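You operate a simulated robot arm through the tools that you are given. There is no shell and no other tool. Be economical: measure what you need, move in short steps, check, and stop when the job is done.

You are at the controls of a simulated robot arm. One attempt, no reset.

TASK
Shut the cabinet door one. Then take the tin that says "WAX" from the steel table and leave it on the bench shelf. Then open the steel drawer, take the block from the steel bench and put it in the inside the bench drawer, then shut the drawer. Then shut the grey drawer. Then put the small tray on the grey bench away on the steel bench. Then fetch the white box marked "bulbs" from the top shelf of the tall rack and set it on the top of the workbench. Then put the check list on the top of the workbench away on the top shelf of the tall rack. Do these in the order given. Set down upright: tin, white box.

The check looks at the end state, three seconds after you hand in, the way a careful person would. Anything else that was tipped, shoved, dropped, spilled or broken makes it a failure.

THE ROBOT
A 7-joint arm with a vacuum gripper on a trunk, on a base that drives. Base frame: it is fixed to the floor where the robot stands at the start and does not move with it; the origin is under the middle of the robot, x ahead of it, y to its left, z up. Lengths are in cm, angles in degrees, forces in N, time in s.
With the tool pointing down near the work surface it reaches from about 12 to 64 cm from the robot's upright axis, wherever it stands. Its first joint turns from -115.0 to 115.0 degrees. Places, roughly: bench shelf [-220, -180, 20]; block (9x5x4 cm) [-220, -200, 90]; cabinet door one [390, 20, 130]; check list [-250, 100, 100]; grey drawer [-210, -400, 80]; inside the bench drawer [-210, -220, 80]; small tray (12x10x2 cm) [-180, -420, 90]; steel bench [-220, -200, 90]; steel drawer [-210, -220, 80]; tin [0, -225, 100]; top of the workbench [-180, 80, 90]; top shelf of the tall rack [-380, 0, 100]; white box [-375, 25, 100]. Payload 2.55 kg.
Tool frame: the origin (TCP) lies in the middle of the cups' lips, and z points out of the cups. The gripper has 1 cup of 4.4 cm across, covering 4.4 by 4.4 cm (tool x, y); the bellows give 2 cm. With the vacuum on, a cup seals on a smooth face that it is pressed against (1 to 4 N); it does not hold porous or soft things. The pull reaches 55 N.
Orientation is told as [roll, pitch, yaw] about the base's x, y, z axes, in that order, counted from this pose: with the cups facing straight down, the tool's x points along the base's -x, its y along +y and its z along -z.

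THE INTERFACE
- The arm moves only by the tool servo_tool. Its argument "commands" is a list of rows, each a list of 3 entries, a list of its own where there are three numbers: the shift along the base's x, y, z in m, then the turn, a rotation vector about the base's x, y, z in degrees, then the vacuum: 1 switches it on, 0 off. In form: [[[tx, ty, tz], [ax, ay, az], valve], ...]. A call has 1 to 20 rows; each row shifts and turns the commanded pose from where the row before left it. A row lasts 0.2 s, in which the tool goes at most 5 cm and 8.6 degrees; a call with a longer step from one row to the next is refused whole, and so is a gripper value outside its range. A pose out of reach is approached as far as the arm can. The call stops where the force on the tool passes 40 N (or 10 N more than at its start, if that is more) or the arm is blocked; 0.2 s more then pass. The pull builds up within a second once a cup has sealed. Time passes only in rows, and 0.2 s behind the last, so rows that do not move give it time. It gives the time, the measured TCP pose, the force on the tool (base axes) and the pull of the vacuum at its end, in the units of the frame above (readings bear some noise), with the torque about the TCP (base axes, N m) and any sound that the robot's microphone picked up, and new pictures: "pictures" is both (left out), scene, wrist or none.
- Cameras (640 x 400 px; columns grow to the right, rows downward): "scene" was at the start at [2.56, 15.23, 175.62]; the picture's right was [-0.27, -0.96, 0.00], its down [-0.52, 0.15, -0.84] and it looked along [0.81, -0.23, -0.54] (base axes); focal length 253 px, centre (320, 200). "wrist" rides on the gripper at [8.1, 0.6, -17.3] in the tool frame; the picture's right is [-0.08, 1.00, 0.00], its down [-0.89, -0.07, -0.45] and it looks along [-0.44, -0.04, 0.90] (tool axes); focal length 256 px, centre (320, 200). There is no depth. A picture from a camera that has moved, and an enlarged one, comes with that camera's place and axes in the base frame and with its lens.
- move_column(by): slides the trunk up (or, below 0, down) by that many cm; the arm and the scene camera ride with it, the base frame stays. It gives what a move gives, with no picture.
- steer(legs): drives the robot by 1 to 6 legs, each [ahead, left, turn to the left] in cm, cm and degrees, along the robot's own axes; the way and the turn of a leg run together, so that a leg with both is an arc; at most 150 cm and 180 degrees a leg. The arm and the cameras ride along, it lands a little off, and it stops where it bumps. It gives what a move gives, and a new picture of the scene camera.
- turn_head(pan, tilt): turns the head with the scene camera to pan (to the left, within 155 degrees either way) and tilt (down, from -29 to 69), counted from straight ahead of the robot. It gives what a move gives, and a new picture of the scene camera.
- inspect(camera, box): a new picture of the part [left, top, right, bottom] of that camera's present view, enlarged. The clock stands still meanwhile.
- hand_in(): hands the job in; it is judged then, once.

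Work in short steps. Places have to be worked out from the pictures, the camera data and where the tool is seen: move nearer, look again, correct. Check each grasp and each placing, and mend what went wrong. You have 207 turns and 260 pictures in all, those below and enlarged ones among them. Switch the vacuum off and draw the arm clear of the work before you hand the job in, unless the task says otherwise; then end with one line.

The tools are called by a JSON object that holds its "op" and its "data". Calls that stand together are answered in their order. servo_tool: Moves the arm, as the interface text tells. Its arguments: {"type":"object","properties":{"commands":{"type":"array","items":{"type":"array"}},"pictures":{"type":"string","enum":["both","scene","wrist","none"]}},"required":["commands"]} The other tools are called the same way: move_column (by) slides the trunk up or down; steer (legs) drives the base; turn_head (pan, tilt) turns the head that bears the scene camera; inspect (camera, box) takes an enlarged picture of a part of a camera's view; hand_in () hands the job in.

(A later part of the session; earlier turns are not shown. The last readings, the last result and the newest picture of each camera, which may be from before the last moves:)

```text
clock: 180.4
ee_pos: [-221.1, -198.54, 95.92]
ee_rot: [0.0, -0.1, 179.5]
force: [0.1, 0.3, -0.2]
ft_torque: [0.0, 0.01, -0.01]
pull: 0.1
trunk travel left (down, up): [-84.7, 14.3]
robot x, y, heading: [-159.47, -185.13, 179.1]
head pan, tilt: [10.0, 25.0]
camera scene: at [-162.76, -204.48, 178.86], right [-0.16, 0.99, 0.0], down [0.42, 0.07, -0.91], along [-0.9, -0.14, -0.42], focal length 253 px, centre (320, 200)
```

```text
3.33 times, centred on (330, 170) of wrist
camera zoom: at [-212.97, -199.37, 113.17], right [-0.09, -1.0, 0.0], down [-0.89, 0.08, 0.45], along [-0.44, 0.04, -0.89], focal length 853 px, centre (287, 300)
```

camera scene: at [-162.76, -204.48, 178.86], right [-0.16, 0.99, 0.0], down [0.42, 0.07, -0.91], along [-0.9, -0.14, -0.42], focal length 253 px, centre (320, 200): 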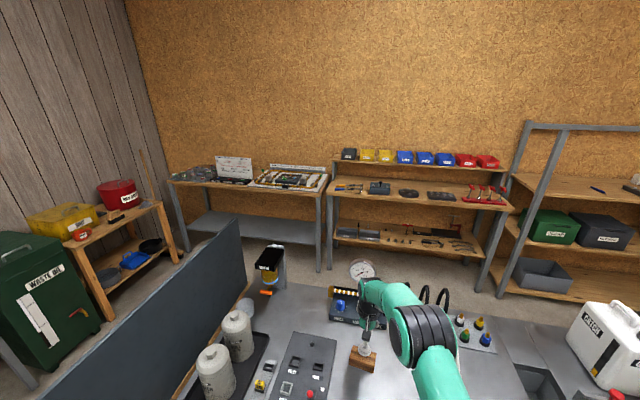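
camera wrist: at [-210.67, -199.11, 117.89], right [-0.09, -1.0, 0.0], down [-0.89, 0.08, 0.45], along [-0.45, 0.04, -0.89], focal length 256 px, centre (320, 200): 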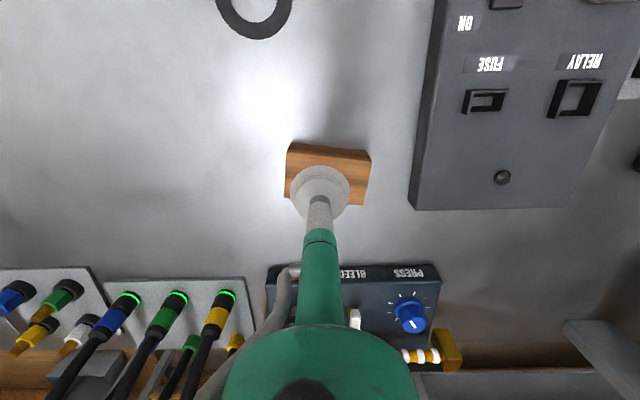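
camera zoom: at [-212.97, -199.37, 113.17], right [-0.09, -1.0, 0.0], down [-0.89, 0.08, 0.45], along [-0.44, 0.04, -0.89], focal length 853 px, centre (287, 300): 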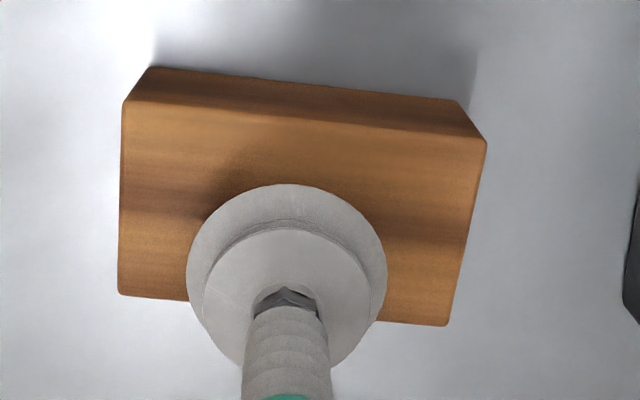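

Now 0.6 cm too far; correct +0.5 in x and press down with vacuum.

{"op": "servo_tool", "data": {"commands": [[[0.006, -0.002, 0], [0, 0, 0], 1], [[0, 0, -0.01], [0, 0, 0], 1], [[0, 0, -0.008], [0, 0, 0], 1], [[0, 0, -0.008], [0, 0, 0], 1], [[0, 0, -0.006], [0, 0, 0], 1], [[0, 0, 0], [0, 0, 0], 1], [[0, 0, 0], [0, 0, 0], 1]], "pictures": "wrist"}}

```text
clock: 181.8
ee_pos: [-221.08, -198.81, 93.6]
ee_rot: [0.2, -0.9, 179.4]
force: [4.6, -0.4, 16.6]
ft_torque: [0.18, -0.33, 0.01]
pull: 54.9
trunk travel left (down, up): [-84.7, 14.3]
robot x, y, heading: [-159.35, -185.07, 179.4]
head pan, tilt: [10.0, 25.0]
stopped in row 7: the force on the tool passed its limit (the readings are from after the stop); the commanded pose is now the measured one
camera wrist: at [-212.7, -199.64, 110.71], right [-0.09, -1.0, 0.0], down [-0.88, 0.08, 0.46], along [-0.46, 0.04, -0.89], focal length 256 px, centre (320, 200)
```

wrist: 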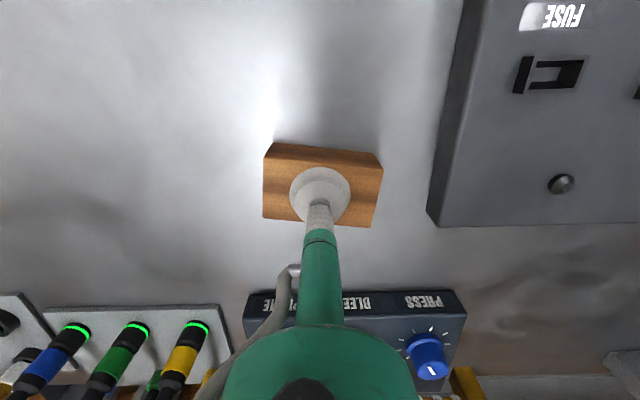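

Sealed. Lift and pull straight back over the bench edge.

{"op": "servo_tool", "data": {"commands": [[[0.005, 0, 0.02], [0, 0, 0], 1], [[0.005, 0, 0.03], [0, 0, 0], 1], [[0.01, 0, 0.03], [0, 0, 0], 1], [[0.03, 0, 0.03], [0, 0, 0], 1], [[0.04, 0, 0.02], [0, 0, 0], 1], [[0.04, 0, 0], [0, 0, 0], 1], [[0.04, 0, 0], [0, 0, 0], 1], [[0.04, 0, 0], [0, 0, 0], 1], [[0.04, 0, 0], [0, 0, 0], 1], [[0.04, 0, 0], [0, 0, 0], 1], [[0.04, 0, 0], [0, 0, 0], 1], [[0, 0, 0], [0, 0, 0], 1]], "pictures": "wrist"}}

```text
clock: 184.4
ee_pos: [-188.02, -198.82, 106.17]
ee_rot: [0.1, -0.6, 179.3]
force: [0.1, -0.3, -1.0]
ft_torque: [-0.02, -0.05, 0.02]
pull: 54.4
trunk travel left (down, up): [-84.7, 14.3]
robot x, y, heading: [-159.43, -185.19, 179.0]
head pan, tilt: [10.0, 25.0]
camera wrist: at [-179.59, -199.62, 123.37], right [-0.09, -1.0, 0.0], down [-0.89, 0.08, 0.46], along [-0.45, 0.04, -0.89], focal length 256 px, centre (320, 200)
```

wrist: 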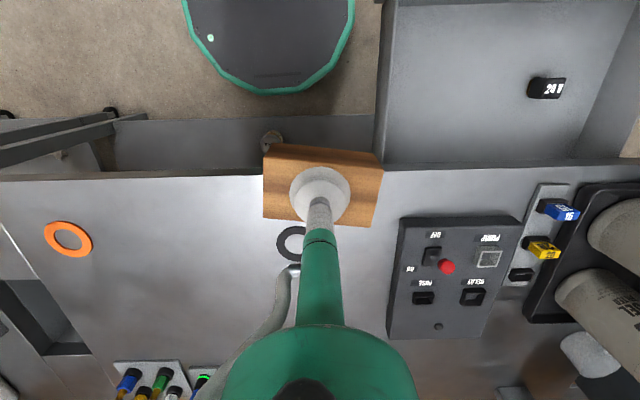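

Block is held. Drawer's near wall is y≈-209, the small item at (-185, -235). Move over (-181, -219).

{"op": "servo_tool", "data": {"commands": [[[0.02, -0.04, 0], [0, 0, 0], 1], [[0.02, -0.04, 0], [0, 0, 0], 1], [[0.015, -0.04, 0], [0, 0, 0], 1], [[0.015, -0.04, 0], [0, 0, 0], 1], [[0, -0.04, 0], [0, 0, 0], 1], [[0, 0, 0], [0, 0, 0], 1]], "pictures": "wrist"}}

```text
clock: 185.8
ee_pos: [-180.84, -218.81, 106.26]
ee_rot: [0.2, -0.7, 179.4]
force: [0.4, 1.0, -1.4]
ft_torque: [-0.02, -0.01, -0.02]
pull: 54.6
trunk travel left (down, up): [-84.7, 14.3]
robot x, y, heading: [-159.31, -185.37, 179.2]
head pan, tilt: [10.0, 25.0]
camera wrist: at [-172.57, -219.61, 123.44], right [-0.09, -1.0, 0.0], down [-0.89, 0.08, 0.46], along [-0.45, 0.04, -0.89], focal length 256 px, centre (320, 200)
```

wrist: 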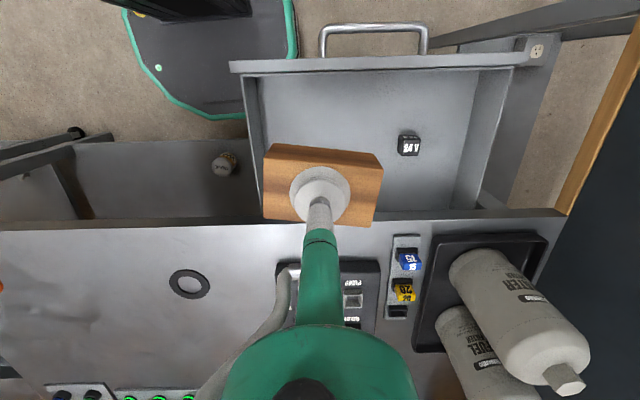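

Well placed over the drawer. Descend.

{"op": "servo_tool", "data": {"commands": [[[0, 0, -0.03], [0, 0, 0], 1], [[0, 0, -0.03], [0, 0, 0], 1], [[0, 0, -0.03], [0, 0, 0], 1], [[0, 0, -0.03], [0, 0, 0], 1], [[0, 0, -0.03], [0, 0, 0], 1], [[0, 0, -0.03], [0, 0, 0], 1], [[0, 0, 0], [0, 0, 0], 1]], "pictures": "wrist"}}

```text
clock: 187.4
ee_pos: [-181.04, -218.82, 88.16]
ee_rot: [0.2, -0.7, 179.4]
force: [-0.4, -0.1, -0.3]
ft_torque: [-0.01, 0.0, -0.02]
pull: 55.2
trunk travel left (down, up): [-84.7, 14.3]
robot x, y, heading: [-159.28, -185.38, 179.2]
head pan, tilt: [10.0, 25.0]
camera wrist: at [-172.64, -219.57, 105.39], right [-0.09, -1.0, 0.0], down [-0.89, 0.08, 0.46], along [-0.45, 0.04, -0.89], focal length 256 px, centre (320, 200)
```

wrist: 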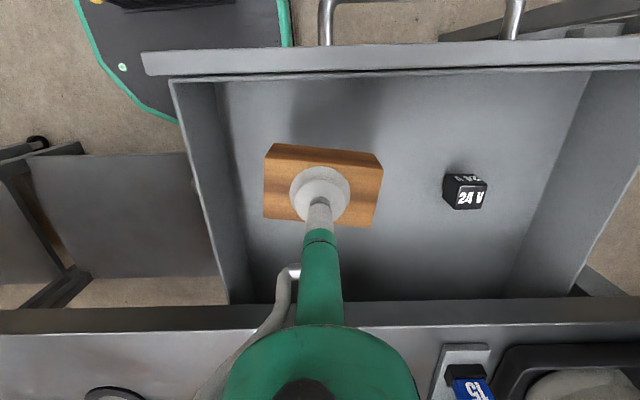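

{"op": "servo_tool", "data": {"commands": [[[0, 0, -0.01], [0, 0, 0], 1], [[0, 0, -0.01], [0, 0, 0], 1], [[0, 0, -0.007], [0, 0, 0], 1], [[0, 0, -0.005], [0, 0, 0], 1], [[0, 0, -0.005], [0, 0, 0], 1], [[0, 0, -0.005], [0, 0, 0], 1]], "pictures": "none"}}

```text
clock: 188.8
ee_pos: [-180.88, -218.73, 84.03]
ee_rot: [0.1, -0.7, 179.4]
force: [-0.7, -1.2, -0.4]
ft_torque: [0.02, -0.02, 0.0]
pull: 55.0
trunk travel left (down, up): [-84.7, 14.3]
robot x, y, heading: [-159.37, -185.48, 178.9]
head pan, tilt: [10.0, 25.0]
```

{"op": "servo_tool", "data": {"commands": [[[0, 0, -0.005], [0, 0, 0], 1], [[0, 0, -0.005], [0, 0, 0], 1], [[0, 0, -0.005], [0, 0, 0], 1], [[0, 0, -0.005], [0, 0, 0], 1]], "pictures": "none"}}

```text
clock: 189.8
ee_pos: [-181.07, -218.78, 82.55]
ee_rot: [0.3, -0.8, 179.3]
force: [1.5, 10.4, 26.0]
ft_torque: [0.13, -0.06, 0.08]
pull: 55.0
trunk travel left (down, up): [-84.7, 14.3]
robot x, y, heading: [-159.57, -185.12, 179.1]
head pan, tilt: [10.0, 25.0]
stopped in row 4: the force on the tool passed its limit (the readings are from after the stop); the commanded pose is now the measured one
```

Contact. Release and rise.

{"op": "servo_tool", "data": {"commands": [[[0, 0, 0.003], [0, 0, 0], 1], [[0, 0, 0], [0, 0, 0], 0], [[0, 0, 0], [0, 0, 0], 0], [[0, 0, 0], [0, 0, 0], 0], [[0, 0, 0], [0, 0, 0], 0], [[0, 0, 0.01], [0, 0, 0], 0], [[0, 0, 0.03], [0, 0, 0], 0], [[0, 0, 0.04], [0, 0, 0], 0], [[0, 0, 0.04], [0, 0, 0], 0], [[0, 0, 0.04], [0, 0, 0], 0], [[0, 0, 0.04], [0, 0, 0], 0], [[0, 0, 0.02], [0, 0, 0], 0]], "pictures": "wrist"}}

```text
clock: 192.4
ee_pos: [-181.09, -218.98, 104.72]
ee_rot: [0.2, -0.6, 179.3]
force: [0.0, 0.4, 1.1]
ft_torque: [0.03, -0.03, -0.03]
pull: 0.1
trunk travel left (down, up): [-84.7, 14.3]
robot x, y, heading: [-159.5, -185.1, 179.1]
head pan, tilt: [10.0, 25.0]
camera wrist: at [-172.75, -219.75, 121.81], right [-0.09, -1.0, 0.01], down [-0.89, 0.08, 0.46], along [-0.46, 0.04, -0.89], focal length 256 px, centre (320, 200)
```

wrist: 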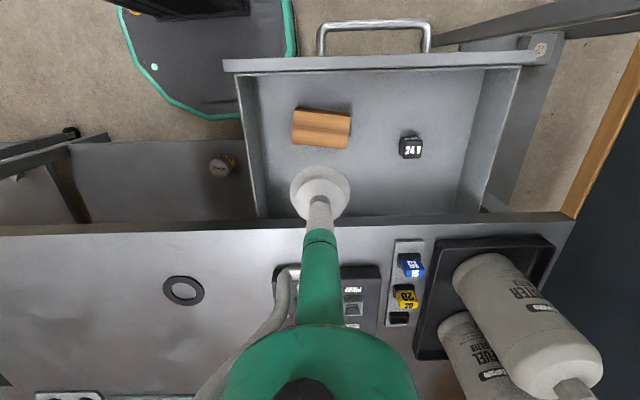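

Block lies in the drawer. Back off and set the tool horizontal again to push the drawer shut.

{"op": "steer", "data": {"legs": [[-70, 0, 0]]}}

{"op": "servo_tool", "data": {"commands": [[[-0.02, 0.04, 0], [0, 0, 0], 0], [[-0.02, 0.04, 0], [0, 0, 0], 0], [[-0.02, 0.04, 0], [0, 0, 0], 0], [[-0.03, 0.04, 0], [0, 0, 0], 0], [[-0.03, 0.04, 0], [0, 0, 0], 0], [[-0.03, 0.04, 0], [0, 0, 0], 0], [[-0.03, 0.04, 0], [0, 0, 0], 0], [[-0.03, 0.04, 0], [0, 0, 0], 0], [[-0.03, 0.04, 0], [0, 0, 0], 0], [[-0.03, 0.03, 0], [0, 0, 0], 0], [[0, 0, 0], [0, 0, 0], 0]], "pictures": "none"}}

{"op": "servo_tool", "data": {"commands": [[[0, 0, 0.01], [0, 8.5, 0], 0], [[0, 0, 0.01], [0, 8.5, 0], 0], [[0, 0, 0.01], [0, 8.5, 0], 0], [[0, 0, 0.01], [0, 8.5, 0], 0], [[-0.01, 0, 0.01], [0, 8.5, 0], 0], [[-0.02, 0, 0.01], [0, 8.5, 0], 0], [[-0.02, 0, 0], [0, 8.5, 0], 0], [[-0.02, 0, 0], [0, 8.5, 0], 0], [[-0.02, 0, 0], [0, 8.5, 0], 0], [[-0.02, 0, 0], [0, 8.5, 0], 0], [[-0.02, 0, 0], [0, 5, 0], 0], [[0, 0, 0], [0, 0, 0], 0]], "pictures": "none"}}

{"op": "move_column", "data": {"by": -34}}

```text
clock: 196.3
ee_pos: [-110.46, -220.13, 104.69]
ee_rot: [0.3, -0.8, 179.7]
force: [1.3, 0.0, 0.5]
ft_torque: [-0.01, 0.0, 0.01]
pull: 0.1
trunk travel left (down, up): [-84.7, 14.3]
robot x, y, heading: [-88.96, -186.2, 179.4]
head pan, tilt: [10.0, 25.0]
camera scene: at [-92.17, -205.36, 178.85], right [-0.16, 0.99, 0.0], down [0.42, 0.07, -0.91], along [-0.89, -0.15, -0.42], focal length 253 px, centre (320, 200)
```

scene: 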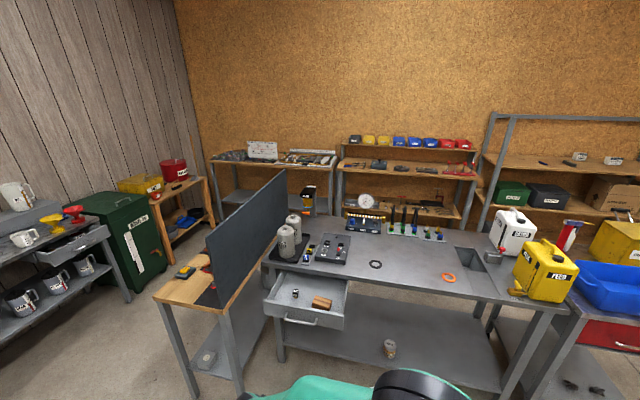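

```text
clock: 198.7
ee_pos: [-137.55, -180.89, 104.86]
ee_rot: [0.3, -0.8, 179.8]
force: [-0.2, 0.3, 0.3]
ft_torque: [0.01, 0.01, 0.03]
pull: 0.1
trunk travel left (down, up): [-84.7, 14.3]
robot x, y, heading: [-88.7, -186.26, 179.7]
head pan, tilt: [10.0, 25.0]
```

```text
clock: 201.3
ee_pos: [-152.75, -182.77, 113.57]
ee_rot: [6.9, -83.0, 176.9]
force: [0.1, -0.2, -0.3]
ft_torque: [0.04, -0.02, 0.01]
pull: 0.1
out of reach, approached as far as the arm can: row 5, 10, 11
trunk travel left (down, up): [-84.7, 14.3]
robot x, y, heading: [-88.61, -185.72, 179.6]
head pan, tilt: [10.0, 25.0]
```

```text
clock: 204.6
ee_pos: [-152.95, -182.72, 79.46]
ee_rot: [6.9, -83.0, 176.9]
force: [-0.9, 0.4, 0.2]
ft_torque: [0.0, -0.01, 0.01]
pull: 0.1
trunk travel left (down, up): [-50.7, 48.3]
robot x, y, heading: [-88.93, -185.85, 179.6]
head pan, tilt: [10.0, 25.0]
```

Strafe to y≈-213.5, raise 2 cm, then drive forward to contact.

{"op": "move_column", "data": {"by": 2}}

{"op": "steer", "data": {"legs": [[0, 31, 0], [14, 0, 0]]}}

{"op": "servo_tool", "data": {"commands": [[[0, 0, 0], [0, 0, 0], 0]], "pictures": "wrist"}}

```text
clock: 205.3
ee_pos: [-152.98, -182.72, 81.4]
ee_rot: [6.7, -83.0, 176.8]
force: [-0.4, 0.2, 0.3]
ft_torque: [-0.01, -0.03, 0.01]
pull: 0.1
trunk travel left (down, up): [-52.7, 46.3]
robot x, y, heading: [-89.2, -185.89, 179.7]
head pan, tilt: [10.0, 25.0]
```

```text
clock: 208.3
ee_pos: [-167.39, -213.26, 81.31]
ee_rot: [6.9, -82.9, 176.8]
force: [0.4, -0.3, 0.2]
ft_torque: [-0.03, -0.01, 0.01]
pull: 0.0
trunk travel left (down, up): [-52.7, 46.3]
robot x, y, heading: [-103.38, -216.79, 179.4]
head pan, tilt: [10.0, 25.0]
camera scene: at [-106.74, -236.05, 146.85], right [-0.16, 0.99, 0.0], down [0.42, 0.07, -0.91], along [-0.89, -0.15, -0.42], focal length 253 px, centre (320, 200)
```

scene: 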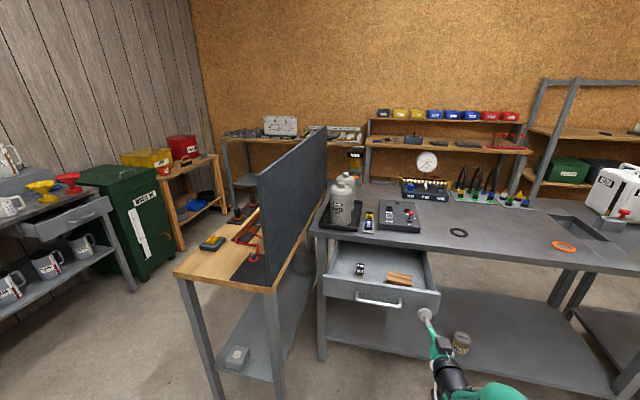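

```text
clock: 208.7
ee_pos: [-167.37, -213.13, 81.45]
ee_rot: [6.8, -82.9, 176.8]
force: [1.0, -0.8, -0.5]
ft_torque: [-0.01, 0.03, 0.02]
pull: 0.1
trunk travel left (down, up): [-52.7, 46.3]
robot x, y, heading: [-103.2, -216.45, 179.3]
head pan, tilt: [10.0, 25.0]
camera wrist: at [-149.16, -212.93, 75.58], right [0.05, -0.99, 0.09], down [0.33, 0.1, 0.94], along [-0.94, -0.02, 0.33], focal length 256 px, centre (320, 200)
```

wrist: 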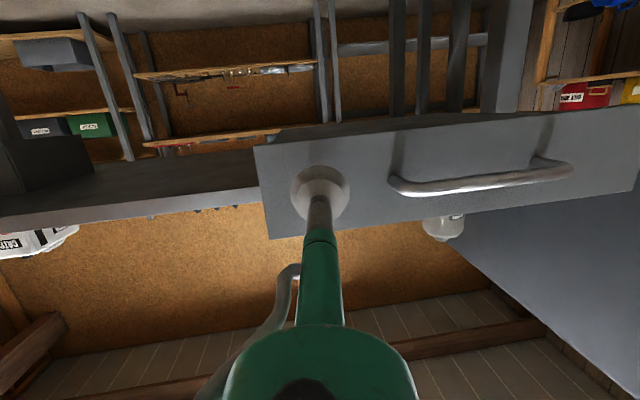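

Aligned. Push it in with the base.

{"op": "steer", "data": {"legs": [[22, -1, 0]]}}

```text
clock: 210.4
ee_pos: [-189.46, -212.14, 81.34]
ee_rot: [6.7, -82.9, 177.0]
force: [0.0, -0.4, 0.0]
ft_torque: [0.02, 0.02, -0.02]
pull: 0.0
trunk travel left (down, up): [-52.7, 46.3]
robot x, y, heading: [-125.41, -215.86, 179.5]
head pan, tilt: [10.0, 25.0]
camera scene: at [-128.72, -234.82, 146.85], right [-0.16, 0.99, 0.0], down [0.42, 0.07, -0.91], along [-0.89, -0.15, -0.42], focal length 253 px, centre (320, 200)
```

scene: 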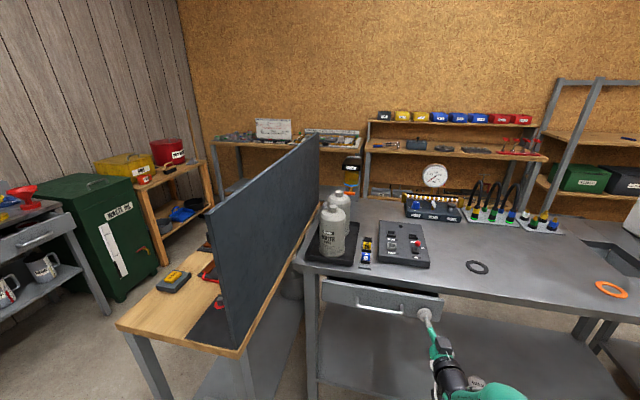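

Almost closed. Finish with the arm until resistance.

{"op": "servo_tool", "data": {"commands": [[[-0.01, 0, 0], [0, 0, 0], 0], [[-0.01, 0, 0], [0, 0, 0], 0], [[-0.01, 0, 0], [0, 0, 0], 0], [[-0.01, 0, 0], [0, 0, 0], 0], [[-0.01, 0, 0], [0, 0, 0], 0]], "pictures": "scene"}}

{"op": "inspect", "data": {"camera": "scene", "box": [290, 220, 490, 345]}}

```text
clock: 211.6
ee_pos: [-194.29, -212.1, 81.35]
ee_rot: [6.7, -82.7, 177.2]
force: [5.7, -1.6, -1.8]
ft_torque: [0.01, 0.13, -0.08]
pull: 0.1
trunk travel left (down, up): [-52.7, 46.3]
robot x, y, heading: [-125.37, -215.67, 179.5]
head pan, tilt: [10.0, 25.0]
camera scene: at [-128.6, -234.85, 146.85], right [-0.16, 0.99, 0.0], down [0.42, 0.07, -0.91], along [-0.89, -0.15, -0.42], focal length 253 px, centre (320, 200)
```

scene: 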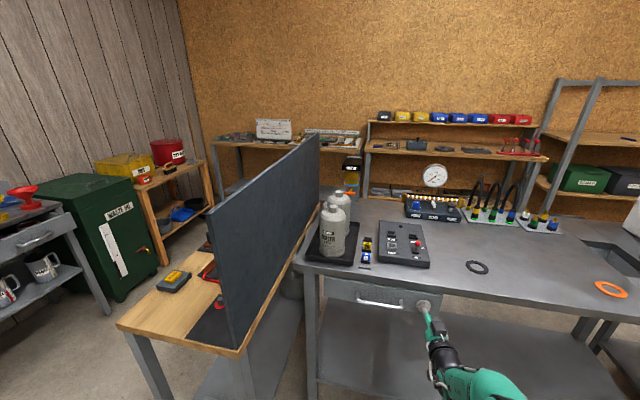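

```text
3.20 times, centred on (390, 282) of scene
camera zoom: at [-128.6, -234.85, 146.85], right [-0.16, 0.99, 0.0], down [0.42, 0.07, -0.91], along [-0.89, -0.15, -0.42], focal length 810 px, centre (96, -64)
```

zoom: 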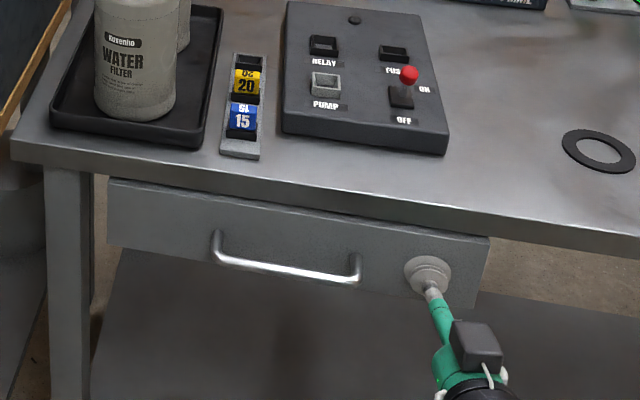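

Push a bit more to confirm it hits the stop.

{"op": "servo_tool", "data": {"commands": [[[-0.01, 0, 0], [0, 0, 0], 0], [[-0.01, 0, 0], [0, 0, 0], 0], [[-0.01, 0, 0], [0, 0, 0], 0]], "pictures": "none"}}

```text
clock: 212.1
ee_pos: [-194.63, -212.15, 81.26]
ee_rot: [6.8, -82.6, 177.0]
force: [32.1, -1.0, 14.0]
ft_torque: [0.03, -0.37, -0.17]
pull: 0.2
trunk travel left (down, up): [-52.7, 46.3]
robot x, y, heading: [-125.36, -215.55, 179.5]
head pan, tilt: [10.0, 25.0]
stopped in row 2: the force on the tool passed its limit (the readings are from after the stop); the commanded pose is now the measured one
```

Closed firmly. Back away, turn to face -y toward the grey bench and look.

{"op": "steer", "data": {"legs": [[-30, 0, 0], [0, 0, 90]]}}

{"op": "turn_head", "data": {"pan": -20, "tilt": 15}}

{"op": "inspect", "data": {"camera": "scene", "box": [260, 150, 500, 300]}}

```text
clock: 218.0
ee_pos: [-98.96, -285.82, 80.95]
ee_rot: [6.9, -82.2, -93.2]
force: [0.3, 0.6, 0.1]
ft_torque: [0.02, -0.01, 0.01]
pull: 0.1
trunk travel left (down, up): [-52.7, 46.3]
robot x, y, heading: [-94.93, -215.8, -90.9]
head pan, tilt: [10.0, 25.0]
camera scene: at [-75.82, -219.32, 146.85], right [-0.99, -0.16, 0.0], down [-0.07, 0.42, -0.91], along [0.14, -0.89, -0.42], focal length 253 px, centre (320, 200)
```

scene: 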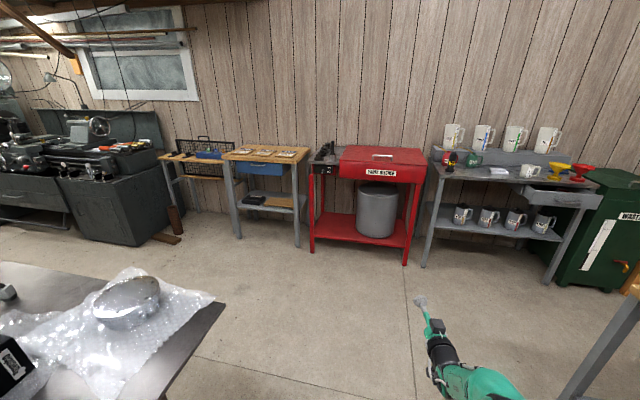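

```text
clock: 218.9
ee_pos: [-98.99, -285.85, 81.0]
ee_rot: [6.8, -82.3, -93.4]
force: [0.1, 0.9, 0.6]
ft_torque: [0.02, -0.03, -0.04]
pull: 0.0
trunk travel left (down, up): [-52.7, 46.3]
robot x, y, heading: [-95.18, -216.08, -90.7]
head pan, tilt: [-20.0, 15.0]
camera scene: at [-80.61, -218.96, 148.48], right [-0.93, 0.36, 0.0], down [0.09, 0.24, -0.97], along [-0.34, -0.9, -0.26], focal length 253 px, centre (320, 200)
```

scene: 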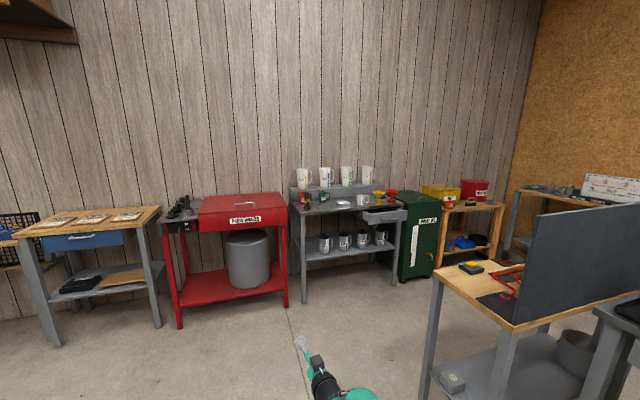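

```text
2.67 times, centred on (380, 225) of scene
camera zoom: at [-80.61, -218.96, 148.48], right [-0.93, 0.36, 0.0], down [0.09, 0.24, -0.97], along [-0.34, -0.9, -0.26], focal length 675 px, centre (160, 133)
```

zoom: 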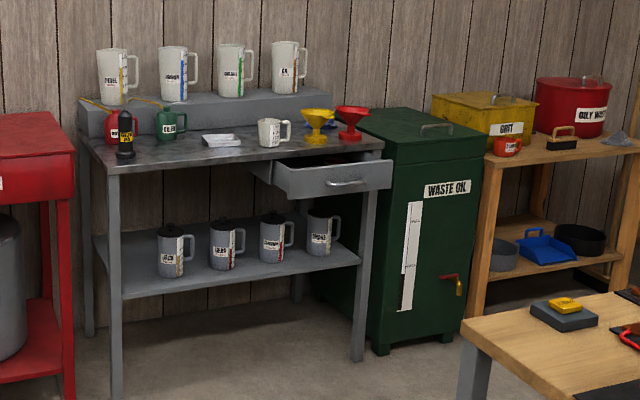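

The grey bench's drawer is pulled out: front handle near (-202, -375, 80). The stand blocks a straight approach, so I'll shift the arm to the right-front with tool still facing -y.

{"op": "servo_tool", "data": {"commands": [[[-0.03, 0.012, 0], [0, 0, 0], 0], [[-0.03, 0.012, 0], [0, 0, 0], 0], [[-0.03, 0.012, 0], [0, 0, 0], 0], [[-0.03, 0.012, 0], [0, 0, 0], 0], [[-0.03, 0.012, 0], [0, 0, 0], 0], [[-0.03, 0.012, 0], [0, 0, 0], 0], [[-0.03, 0.015, 0], [0, 0, 0], 0], [[-0.03, 0.015, 0], [0, 0, 0], 0], [[-0.03, 0.015, 0], [0, 0, 0], 0], [[-0.03, 0.015, 0], [0, 0, 0], 0], [[-0.03, 0.02, 0], [0, 0, 0], 0], [[-0.03, 0.02, 0], [0, 0, 0], 0], [[-0.03, 0.02, 0], [0, 0, 0], 0], [[-0.03, 0.02, 0], [0, 0, 0], 0], [[0, 0, 0], [0, 0, 0], 0]], "pictures": "scene"}}

```text
clock: 222.1
ee_pos: [-118.85, -276.74, 84.49]
ee_rot: [5.7, -81.2, -92.8]
force: [0.1, 0.3, 0.2]
ft_torque: [-0.01, -0.01, 0.01]
pull: 0.0
out of reach, approached as far as the arm can: row 6, 7, 8, 9, 10, 11, 12, 13, 14
trunk travel left (down, up): [-52.7, 46.3]
robot x, y, heading: [-95.14, -215.71, -90.7]
head pan, tilt: [-20.0, 15.0]
camera scene: at [-80.62, -218.95, 148.48], right [-0.93, 0.36, 0.0], down [0.09, 0.24, -0.97], along [-0.34, -0.9, -0.26], focal length 253 px, centre (320, 200)
```

scene: 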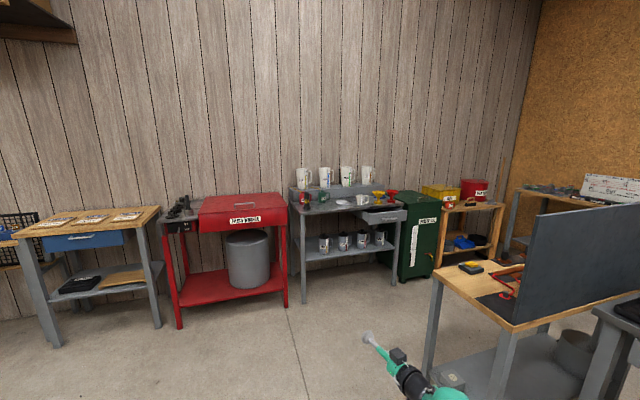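

Lateral limit ~24 cm. Combine with a base heading of about -115°: go south first, then slide toward the drawer.

{"op": "steer", "data": {"legs": [[0, 0, -25], [82, 39.5, 0]]}}

{"op": "turn_head", "data": {"pan": -15, "tilt": 25}}

```text
clock: 228.2
ee_pos: [-141.46, -352.54, 84.44]
ee_rot: [5.6, -81.3, -117.0]
force: [-0.3, 0.2, 0.4]
ft_torque: [-0.02, 0.0, 0.01]
pull: 0.1
trunk travel left (down, up): [-52.7, 46.3]
robot x, y, heading: [-94.7, -307.07, -115.3]
head pan, tilt: [-20.0, 15.0]
camera scene: at [-82.73, -315.89, 148.48], right [-0.7, 0.71, 0.0], down [0.18, 0.18, -0.97], along [-0.69, -0.68, -0.26], focal length 253 px, centre (320, 200)
```

scene: 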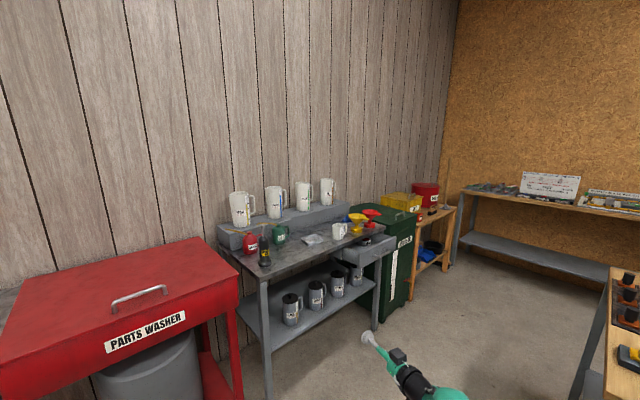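

```text
clock: 228.9
ee_pos: [-141.44, -352.52, 84.38]
ee_rot: [5.6, -81.2, -117.1]
force: [-0.4, 0.0, -0.2]
ft_torque: [0.02, 0.0, 0.0]
pull: 0.1
trunk travel left (down, up): [-52.7, 46.3]
robot x, y, heading: [-94.73, -307.33, -115.4]
head pan, tilt: [-15.0, 25.0]
camera scene: at [-82.05, -316.32, 146.86], right [-0.76, 0.65, 0.0], down [0.27, 0.32, -0.91], along [-0.59, -0.69, -0.42], focal length 253 px, centre (320, 200)
```

scene: 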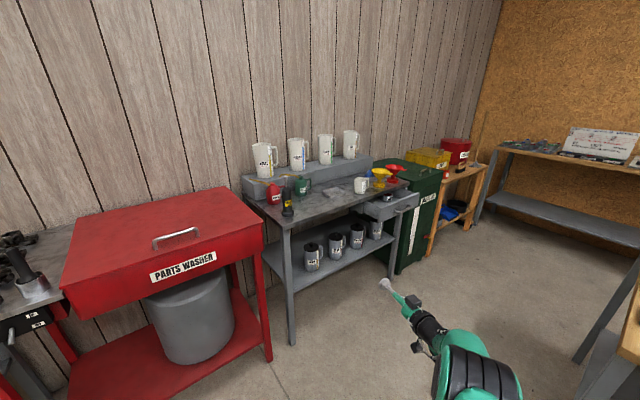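

{"op": "inspect", "data": {"camera": "scene", "box": [230, 120, 450, 260]}}

```text
2.86 times, centred on (340, 190) of scene
camera zoom: at [-82.05, -316.32, 146.86], right [-0.76, 0.65, 0.0], down [0.27, 0.32, -0.91], along [-0.59, -0.69, -0.42], focal length 723 px, centre (263, 229)
```

zoom: 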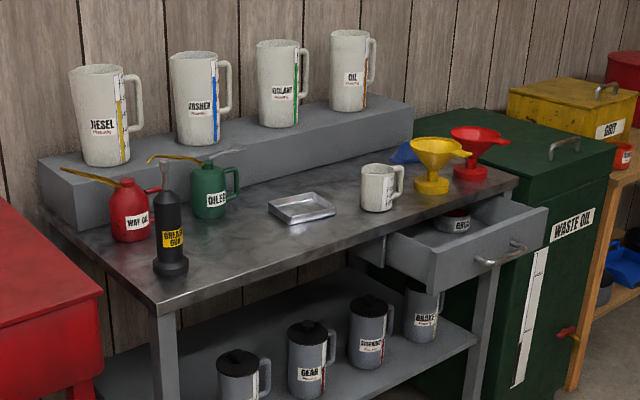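

Drawer front ≈ y -387, x -184..-217; free patch at x≈-189, z≈82. Slide over there.

{"op": "move_column", "data": {"by": -2}}

{"op": "steer", "data": {"legs": [[20.2, -42.4, 0], [20, 9.5, 0]]}}

{"op": "servo_tool", "data": {"commands": [[[0, 0, 0], [0, 0, 0], 0]], "pictures": "wrist"}}

```text
clock: 229.6
ee_pos: [-141.39, -352.61, 82.43]
ee_rot: [5.5, -81.4, -117.1]
force: [-0.6, 0.0, -0.9]
ft_torque: [0.05, 0.04, -0.01]
pull: 0.0
trunk travel left (down, up): [-50.7, 48.3]
robot x, y, heading: [-94.46, -307.12, -115.1]
head pan, tilt: [-15.0, 25.0]
```

```text
clock: 233.7
ee_pos: [-188.85, -375.05, 82.44]
ee_rot: [5.5, -81.4, -117.1]
force: [0.4, -0.7, 1.1]
ft_torque: [-0.02, -0.03, -0.03]
pull: 0.1
trunk travel left (down, up): [-50.7, 48.3]
robot x, y, heading: [-141.63, -329.79, -115.4]
head pan, tilt: [-15.0, 25.0]
camera scene: at [-129.3, -338.84, 144.85], right [-0.76, 0.65, 0.0], down [0.27, 0.32, -0.91], along [-0.59, -0.69, -0.42], focal length 253 px, centre (320, 200)
```

scene: 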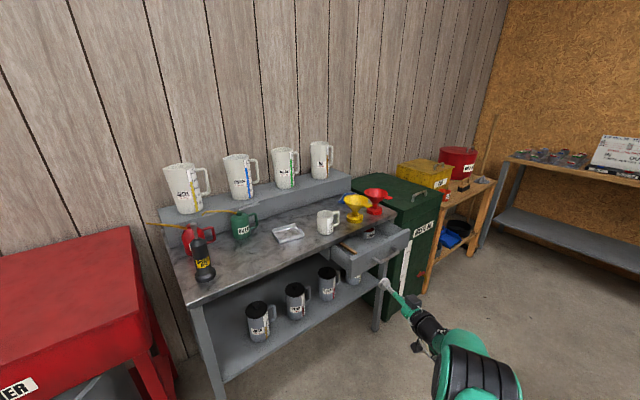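

```text
clock: 234.1
ee_pos: [-188.8, -374.83, 82.48]
ee_rot: [5.6, -81.2, -117.2]
force: [0.1, 0.3, 0.5]
ft_torque: [-0.02, -0.01, -0.01]
pull: 0.1
trunk travel left (down, up): [-50.7, 48.3]
robot x, y, heading: [-141.67, -329.68, -115.3]
head pan, tilt: [-15.0, 25.0]
camera wrist: at [-181.31, -358.38, 77.05], right [0.92, -0.38, 0.09], down [0.03, 0.32, 0.95], along [-0.39, -0.87, 0.3], focal length 256 px, centre (320, 200)
```

wrist: 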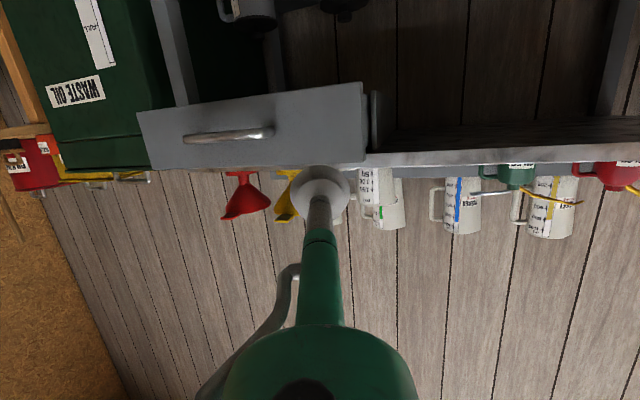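

The cup is too high and close to the edge: aim for (-192.5, z 78). Adjust and recheck.

{"op": "move_column", "data": {"by": -4}}

{"op": "steer", "data": {"legs": [[3.5, -2.6, 0]]}}

{"op": "servo_tool", "data": {"commands": [[[0, 0, 0], [0, 0, 0], 0]], "pictures": "wrist"}}

```text
clock: 234.9
ee_pos: [-188.89, -374.88, 78.37]
ee_rot: [5.5, -81.4, -117.2]
force: [0.7, 0.5, -0.3]
ft_torque: [0.01, 0.01, 0.01]
pull: 0.0
trunk travel left (down, up): [-46.7, 52.3]
robot x, y, heading: [-141.89, -329.59, -115.5]
head pan, tilt: [-15.0, 25.0]
```

```text
clock: 235.8
ee_pos: [-192.76, -376.95, 78.37]
ee_rot: [5.7, -81.3, -117.3]
force: [-0.2, 0.8, -1.0]
ft_torque: [0.03, -0.03, 0.01]
pull: 0.1
trunk travel left (down, up): [-46.7, 52.3]
robot x, y, heading: [-145.65, -331.67, -115.3]
head pan, tilt: [-15.0, 25.0]
camera scene: at [-133.21, -340.86, 140.86], right [-0.76, 0.65, 0.0], down [0.27, 0.32, -0.91], along [-0.59, -0.69, -0.42], focal length 253 px, centre (320, 200)
```

scene: 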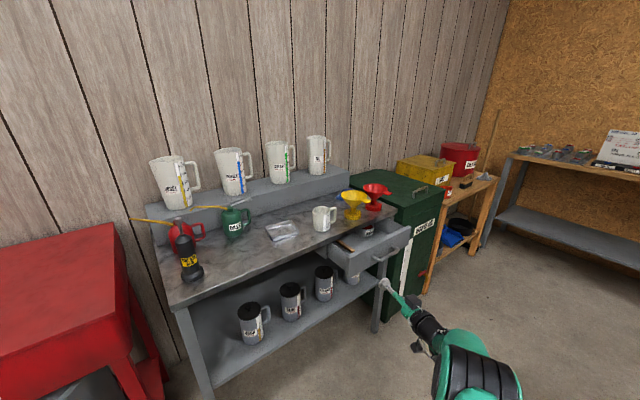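

```text
clock: 236.2
ee_pos: [-192.54, -376.95, 78.38]
ee_rot: [5.7, -81.3, -117.3]
force: [-0.2, 0.5, -0.5]
ft_torque: [0.01, -0.03, 0.01]
pull: 0.0
trunk travel left (down, up): [-46.7, 52.3]
robot x, y, heading: [-145.56, -331.79, -115.4]
head pan, tilt: [-15.0, 25.0]
camera wrist: at [-185.15, -360.44, 73.05], right [0.92, -0.38, 0.09], down [0.03, 0.32, 0.95], along [-0.39, -0.87, 0.3], focal length 256 px, centre (320, 200)
```

wrist: 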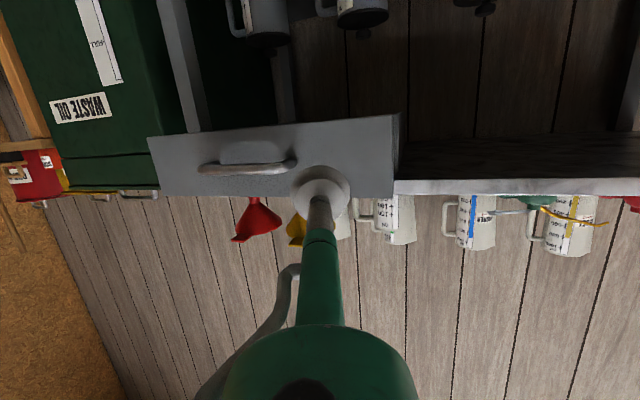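

Projected contact lies within the free patch. Advance along -y.

{"op": "steer", "data": {"legs": [[9, 4.3, 0]]}}

{"op": "servo_tool", "data": {"commands": [[[0, 0, 0], [0, 0, 0], 0]], "pictures": "wrist"}}

```text
clock: 237.3
ee_pos: [-192.7, -387.08, 78.35]
ee_rot: [5.5, -81.3, -117.1]
force: [0.4, -0.7, -0.5]
ft_torque: [0.01, -0.01, -0.04]
pull: 0.0
trunk travel left (down, up): [-46.7, 52.3]
robot x, y, heading: [-145.69, -341.77, -115.5]
head pan, tilt: [-15.0, 25.0]
camera scene: at [-133.15, -350.89, 140.85], right [-0.76, 0.65, 0.0], down [0.27, 0.32, -0.91], along [-0.59, -0.69, -0.42], focal length 253 px, centre (320, 200)
```

scene: 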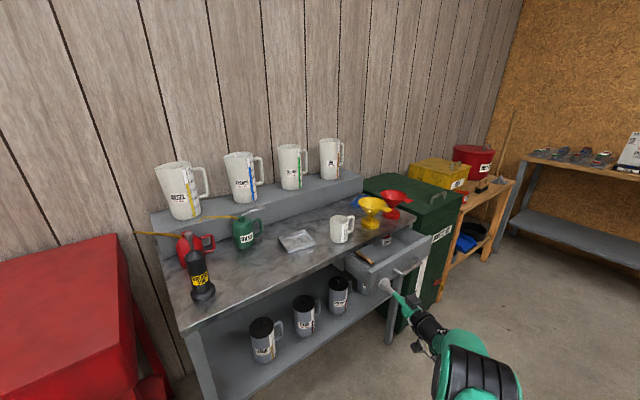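

```text
clock: 237.8
ee_pos: [-192.6, -386.92, 78.45]
ee_rot: [5.6, -81.2, -117.3]
force: [0.1, -0.6, -0.1]
ft_torque: [0.02, 0.01, -0.01]
pull: 0.0
trunk travel left (down, up): [-46.7, 52.3]
robot x, y, heading: [-145.42, -341.8, -115.4]
head pan, tilt: [-15.0, 25.0]
camera wrist: at [-185.15, -370.43, 73.05], right [0.92, -0.38, 0.09], down [0.03, 0.32, 0.95], along [-0.39, -0.87, 0.3], focal length 256 px, centre (320, 200)
```

wrist: 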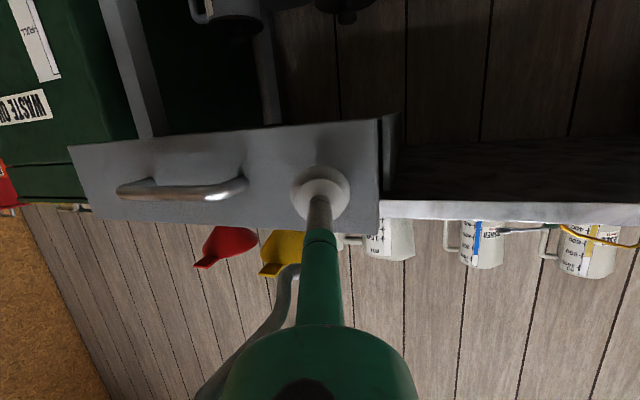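

Not touching yet; continue.

{"op": "steer", "data": {"legs": [[7.2, 3.4, 0]]}}

```text
clock: 238.8
ee_pos: [-192.65, -394.96, 78.51]
ee_rot: [5.6, -81.3, -117.2]
force: [-0.1, 0.9, -0.5]
ft_torque: [0.04, -0.03, 0.01]
pull: 0.0
trunk travel left (down, up): [-46.7, 52.3]
robot x, y, heading: [-145.63, -349.42, -115.3]
head pan, tilt: [-15.0, 25.0]
camera scene: at [-133.14, -358.81, 140.85], right [-0.76, 0.65, 0.0], down [0.27, 0.32, -0.91], along [-0.59, -0.69, -0.42], focal length 253 px, centre (320, 200)
```

scene: 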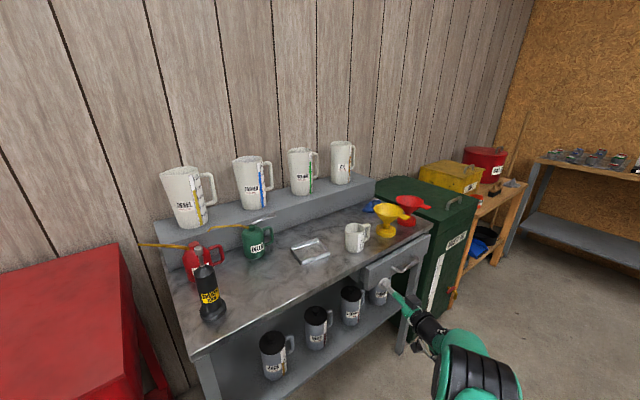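

Drawer is moving in. Finish with the arm until the stop.

{"op": "servo_tool", "data": {"commands": [[[0, -0.01, 0], [0, 0, 0], 0], [[0, -0.01, 0], [0, 0, 0], 0], [[0, -0.01, 0], [0, 0, 0], 0], [[0, -0.01, 0], [0, 0, 0], 0], [[0, -0.01, 0], [0, 0, 0], 0], [[0, -0.01, 0], [0, 0, 0], 0], [[0, -0.01, 0], [0, 0, 0], 0]], "pictures": "scene"}}

{"op": "inspect", "data": {"camera": "scene", "box": [330, 200, 490, 310]}}

```text
clock: 240.4
ee_pos: [-192.68, -401.84, 78.53]
ee_rot: [6.0, -81.3, -117.7]
force: [-0.3, 3.6, -1.5]
ft_torque: [-0.05, 0.01, 0.06]
pull: 0.0
trunk travel left (down, up): [-46.7, 52.3]
robot x, y, heading: [-145.69, -349.68, -115.3]
head pan, tilt: [-15.0, 25.0]
camera scene: at [-133.16, -358.71, 140.86], right [-0.76, 0.65, 0.0], down [0.27, 0.32, -0.91], along [-0.59, -0.69, -0.42], focal length 253 px, centre (320, 200)
```

scene: 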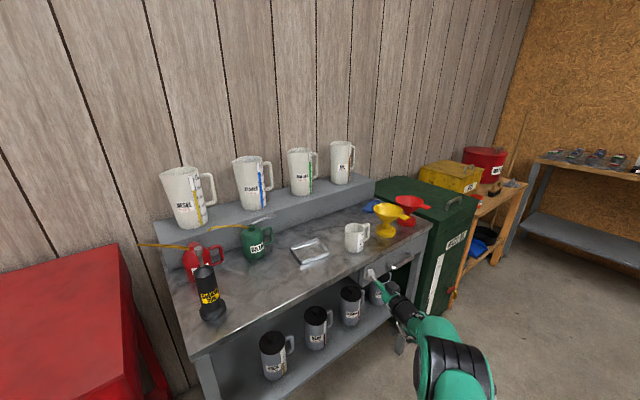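

```text
3.64 times, centred on (410, 255) of scene
camera zoom: at [-133.16, -358.71, 140.86], right [-0.76, 0.65, 0.0], down [0.27, 0.32, -0.91], along [-0.59, -0.69, -0.42], focal length 921 px, centre (-7, 0)
```

zoom: 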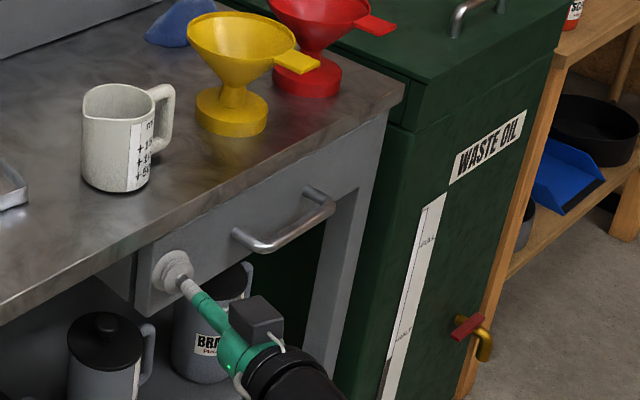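

Nearly in; push to the stop.

{"op": "servo_tool", "data": {"commands": [[[0, -0.01, 0], [0, 0, 0], 0], [[0, -0.01, 0], [0, 0, 0], 0], [[0, -0.01, 0], [0, 0, 0], 0], [[0, -0.01, 0], [0, 0, 0], 0], [[0, -0.01, 0], [0, 0, 0], 0]], "pictures": "none"}}

{"op": "inspect", "data": {"camera": "scene", "box": [330, 200, 490, 310]}}

```text
clock: 241.1
ee_pos: [-192.78, -402.97, 78.26]
ee_rot: [6.7, -81.0, -119.1]
force: [11.0, 23.2, 8.4]
ft_torque: [0.09, -0.24, 0.48]
pull: 0.1
trunk travel left (down, up): [-46.7, 52.3]
robot x, y, heading: [-145.42, -349.42, -115.8]
head pan, tilt: [-15.0, 25.0]
stopped in row 3: the force on the tool passed its limit (the readings are from after the stop); the commanded pose is now the measured one
```

```text
3.64 times, centred on (410, 255) of scene
camera zoom: at [-132.84, -358.27, 140.88], right [-0.76, 0.65, 0.0], down [0.27, 0.32, -0.91], along [-0.59, -0.69, -0.42], focal length 921 px, centre (-7, 0)
```

zoom: 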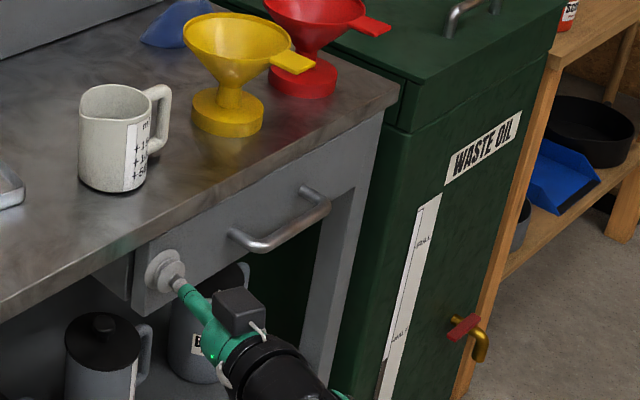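

The grey drawer is shut. Retract and reposition with tool down, trunk raised, to pick up the small tray at about (-175, -413).

{"op": "servo_tool", "data": {"commands": [[[0, 0.03, 0], [0, 0, 0], 0], [[0, 0.03, 0], [0, 0, 0], 0], [[0, 0, 0], [0, 0, 0], 0]], "pictures": "none"}}

{"op": "steer", "data": {"legs": [[-38, 17, 0], [0, 0, 25.5]]}}

{"op": "move_column", "data": {"by": 38}}

```text
clock: 241.9
ee_pos: [-192.88, -397.49, 77.93]
ee_rot: [6.4, -80.9, -118.5]
force: [0.9, 0.1, 0.5]
ft_torque: [0.04, 0.03, -0.01]
pull: 0.1
trunk travel left (down, up): [-46.7, 52.3]
robot x, y, heading: [-145.54, -349.41, -115.8]
head pan, tilt: [-15.0, 25.0]
```

```text
clock: 245.8
ee_pos: [-135.8, -386.07, 77.95]
ee_rot: [6.4, -80.8, -93.0]
force: [0.6, -0.6, 0.1]
ft_torque: [0.03, 0.01, -0.01]
pull: 0.1
trunk travel left (down, up): [-46.7, 52.3]
robot x, y, heading: [-113.95, -322.93, -90.1]
head pan, tilt: [-15.0, 25.0]
camera scene: at [-98.63, -325.34, 140.86], right [-0.97, 0.26, 0.0], down [0.11, 0.41, -0.91], along [-0.24, -0.88, -0.42], focal length 253 px, centre (320, 200)
```

scene: 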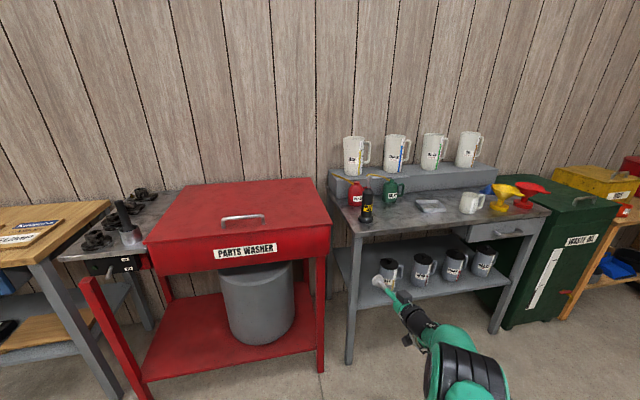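

```text
clock: 249.4
ee_pos: [-135.81, -386.09, 115.9]
ee_rot: [6.5, -81.0, -92.9]
force: [0.6, -1.4, 0.0]
ft_torque: [-0.03, -0.01, 0.02]
pull: 0.1
trunk travel left (down, up): [-84.7, 14.3]
robot x, y, heading: [-114.16, -322.27, -90.0]
head pan, tilt: [-15.0, 25.0]
```

{"op": "servo_tool", "data": {"commands": [[[0.01, 0.02, 0], [8.5, 0, 0], 0], [[0.01, 0.02, 0], [8.5, 0, 0], 0], [[0.01, 0.02, 0], [8.5, 0, 0], 0], [[0.01, 0.02, 0], [8.5, 0, 0], 0], [[0.01, 0.02, 0], [8.5, 0, 0], 0], [[0.01, 0.02, 0], [8.5, 0, 0], 0], [[0.01, 0.02, 0], [8.5, 0, 0], 0], [[0.01, 0.02, 0], [8.5, 0, 0], 0], [[0, 0.02, 0], [8.5, 0, 0], 0], [[0, 0.02, 0], [4, 0, 0], 0], [[0, 0, 0], [0, 0, 0], 0]], "pictures": "none"}}

{"op": "turn_head", "data": {"pan": -30, "tilt": 35}}

{"op": "inspect", "data": {"camera": "scene", "box": [220, 80, 460, 230]}}

```text
clock: 251.8
ee_pos: [-127.73, -365.95, 115.6]
ee_rot: [3.5, -0.4, -90.5]
force: [-0.2, 0.7, 0.1]
ft_torque: [0.01, 0.0, 0.03]
pull: 0.1
out of reach, approached as far as the arm can: row 10
trunk travel left (down, up): [-84.7, 14.3]
robot x, y, heading: [-114.11, -322.66, -90.0]
head pan, tilt: [-15.0, 25.0]
```

```text
clock: 252.6
ee_pos: [-127.72, -365.99, 115.55]
ee_rot: [3.4, -0.5, -90.4]
force: [0.6, -0.4, -0.6]
ft_torque: [0.03, -0.02, 0.04]
pull: 0.1
trunk travel left (down, up): [-84.7, 14.3]
robot x, y, heading: [-113.99, -322.17, -90.1]
head pan, tilt: [-30.0, 35.0]
camera scene: at [-100.64, -324.08, 177.28], right [-0.87, 0.5, 0.0], down [0.29, 0.5, -0.82], along [-0.41, -0.71, -0.57], focal length 253 px, centre (320, 200)
```

scene: 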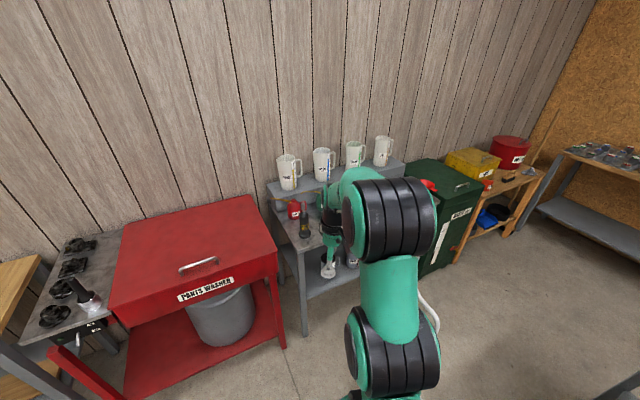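

```text
2.67 times, centred on (340, 155) of scene
camera zoom: at [-100.64, -324.08, 177.28], right [-0.87, 0.5, 0.0], down [0.29, 0.5, -0.82], along [-0.41, -0.71, -0.57], focal length 675 px, centre (267, 320)
```

zoom: 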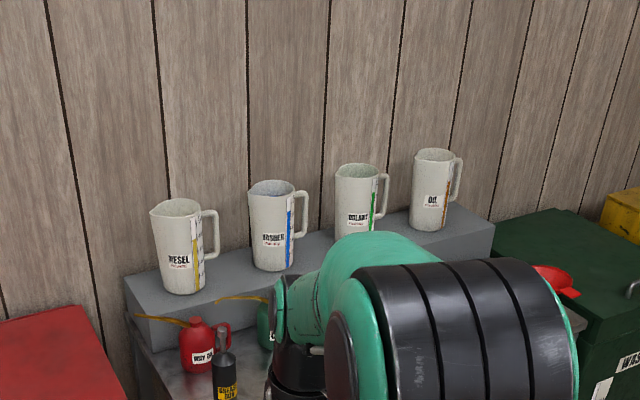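

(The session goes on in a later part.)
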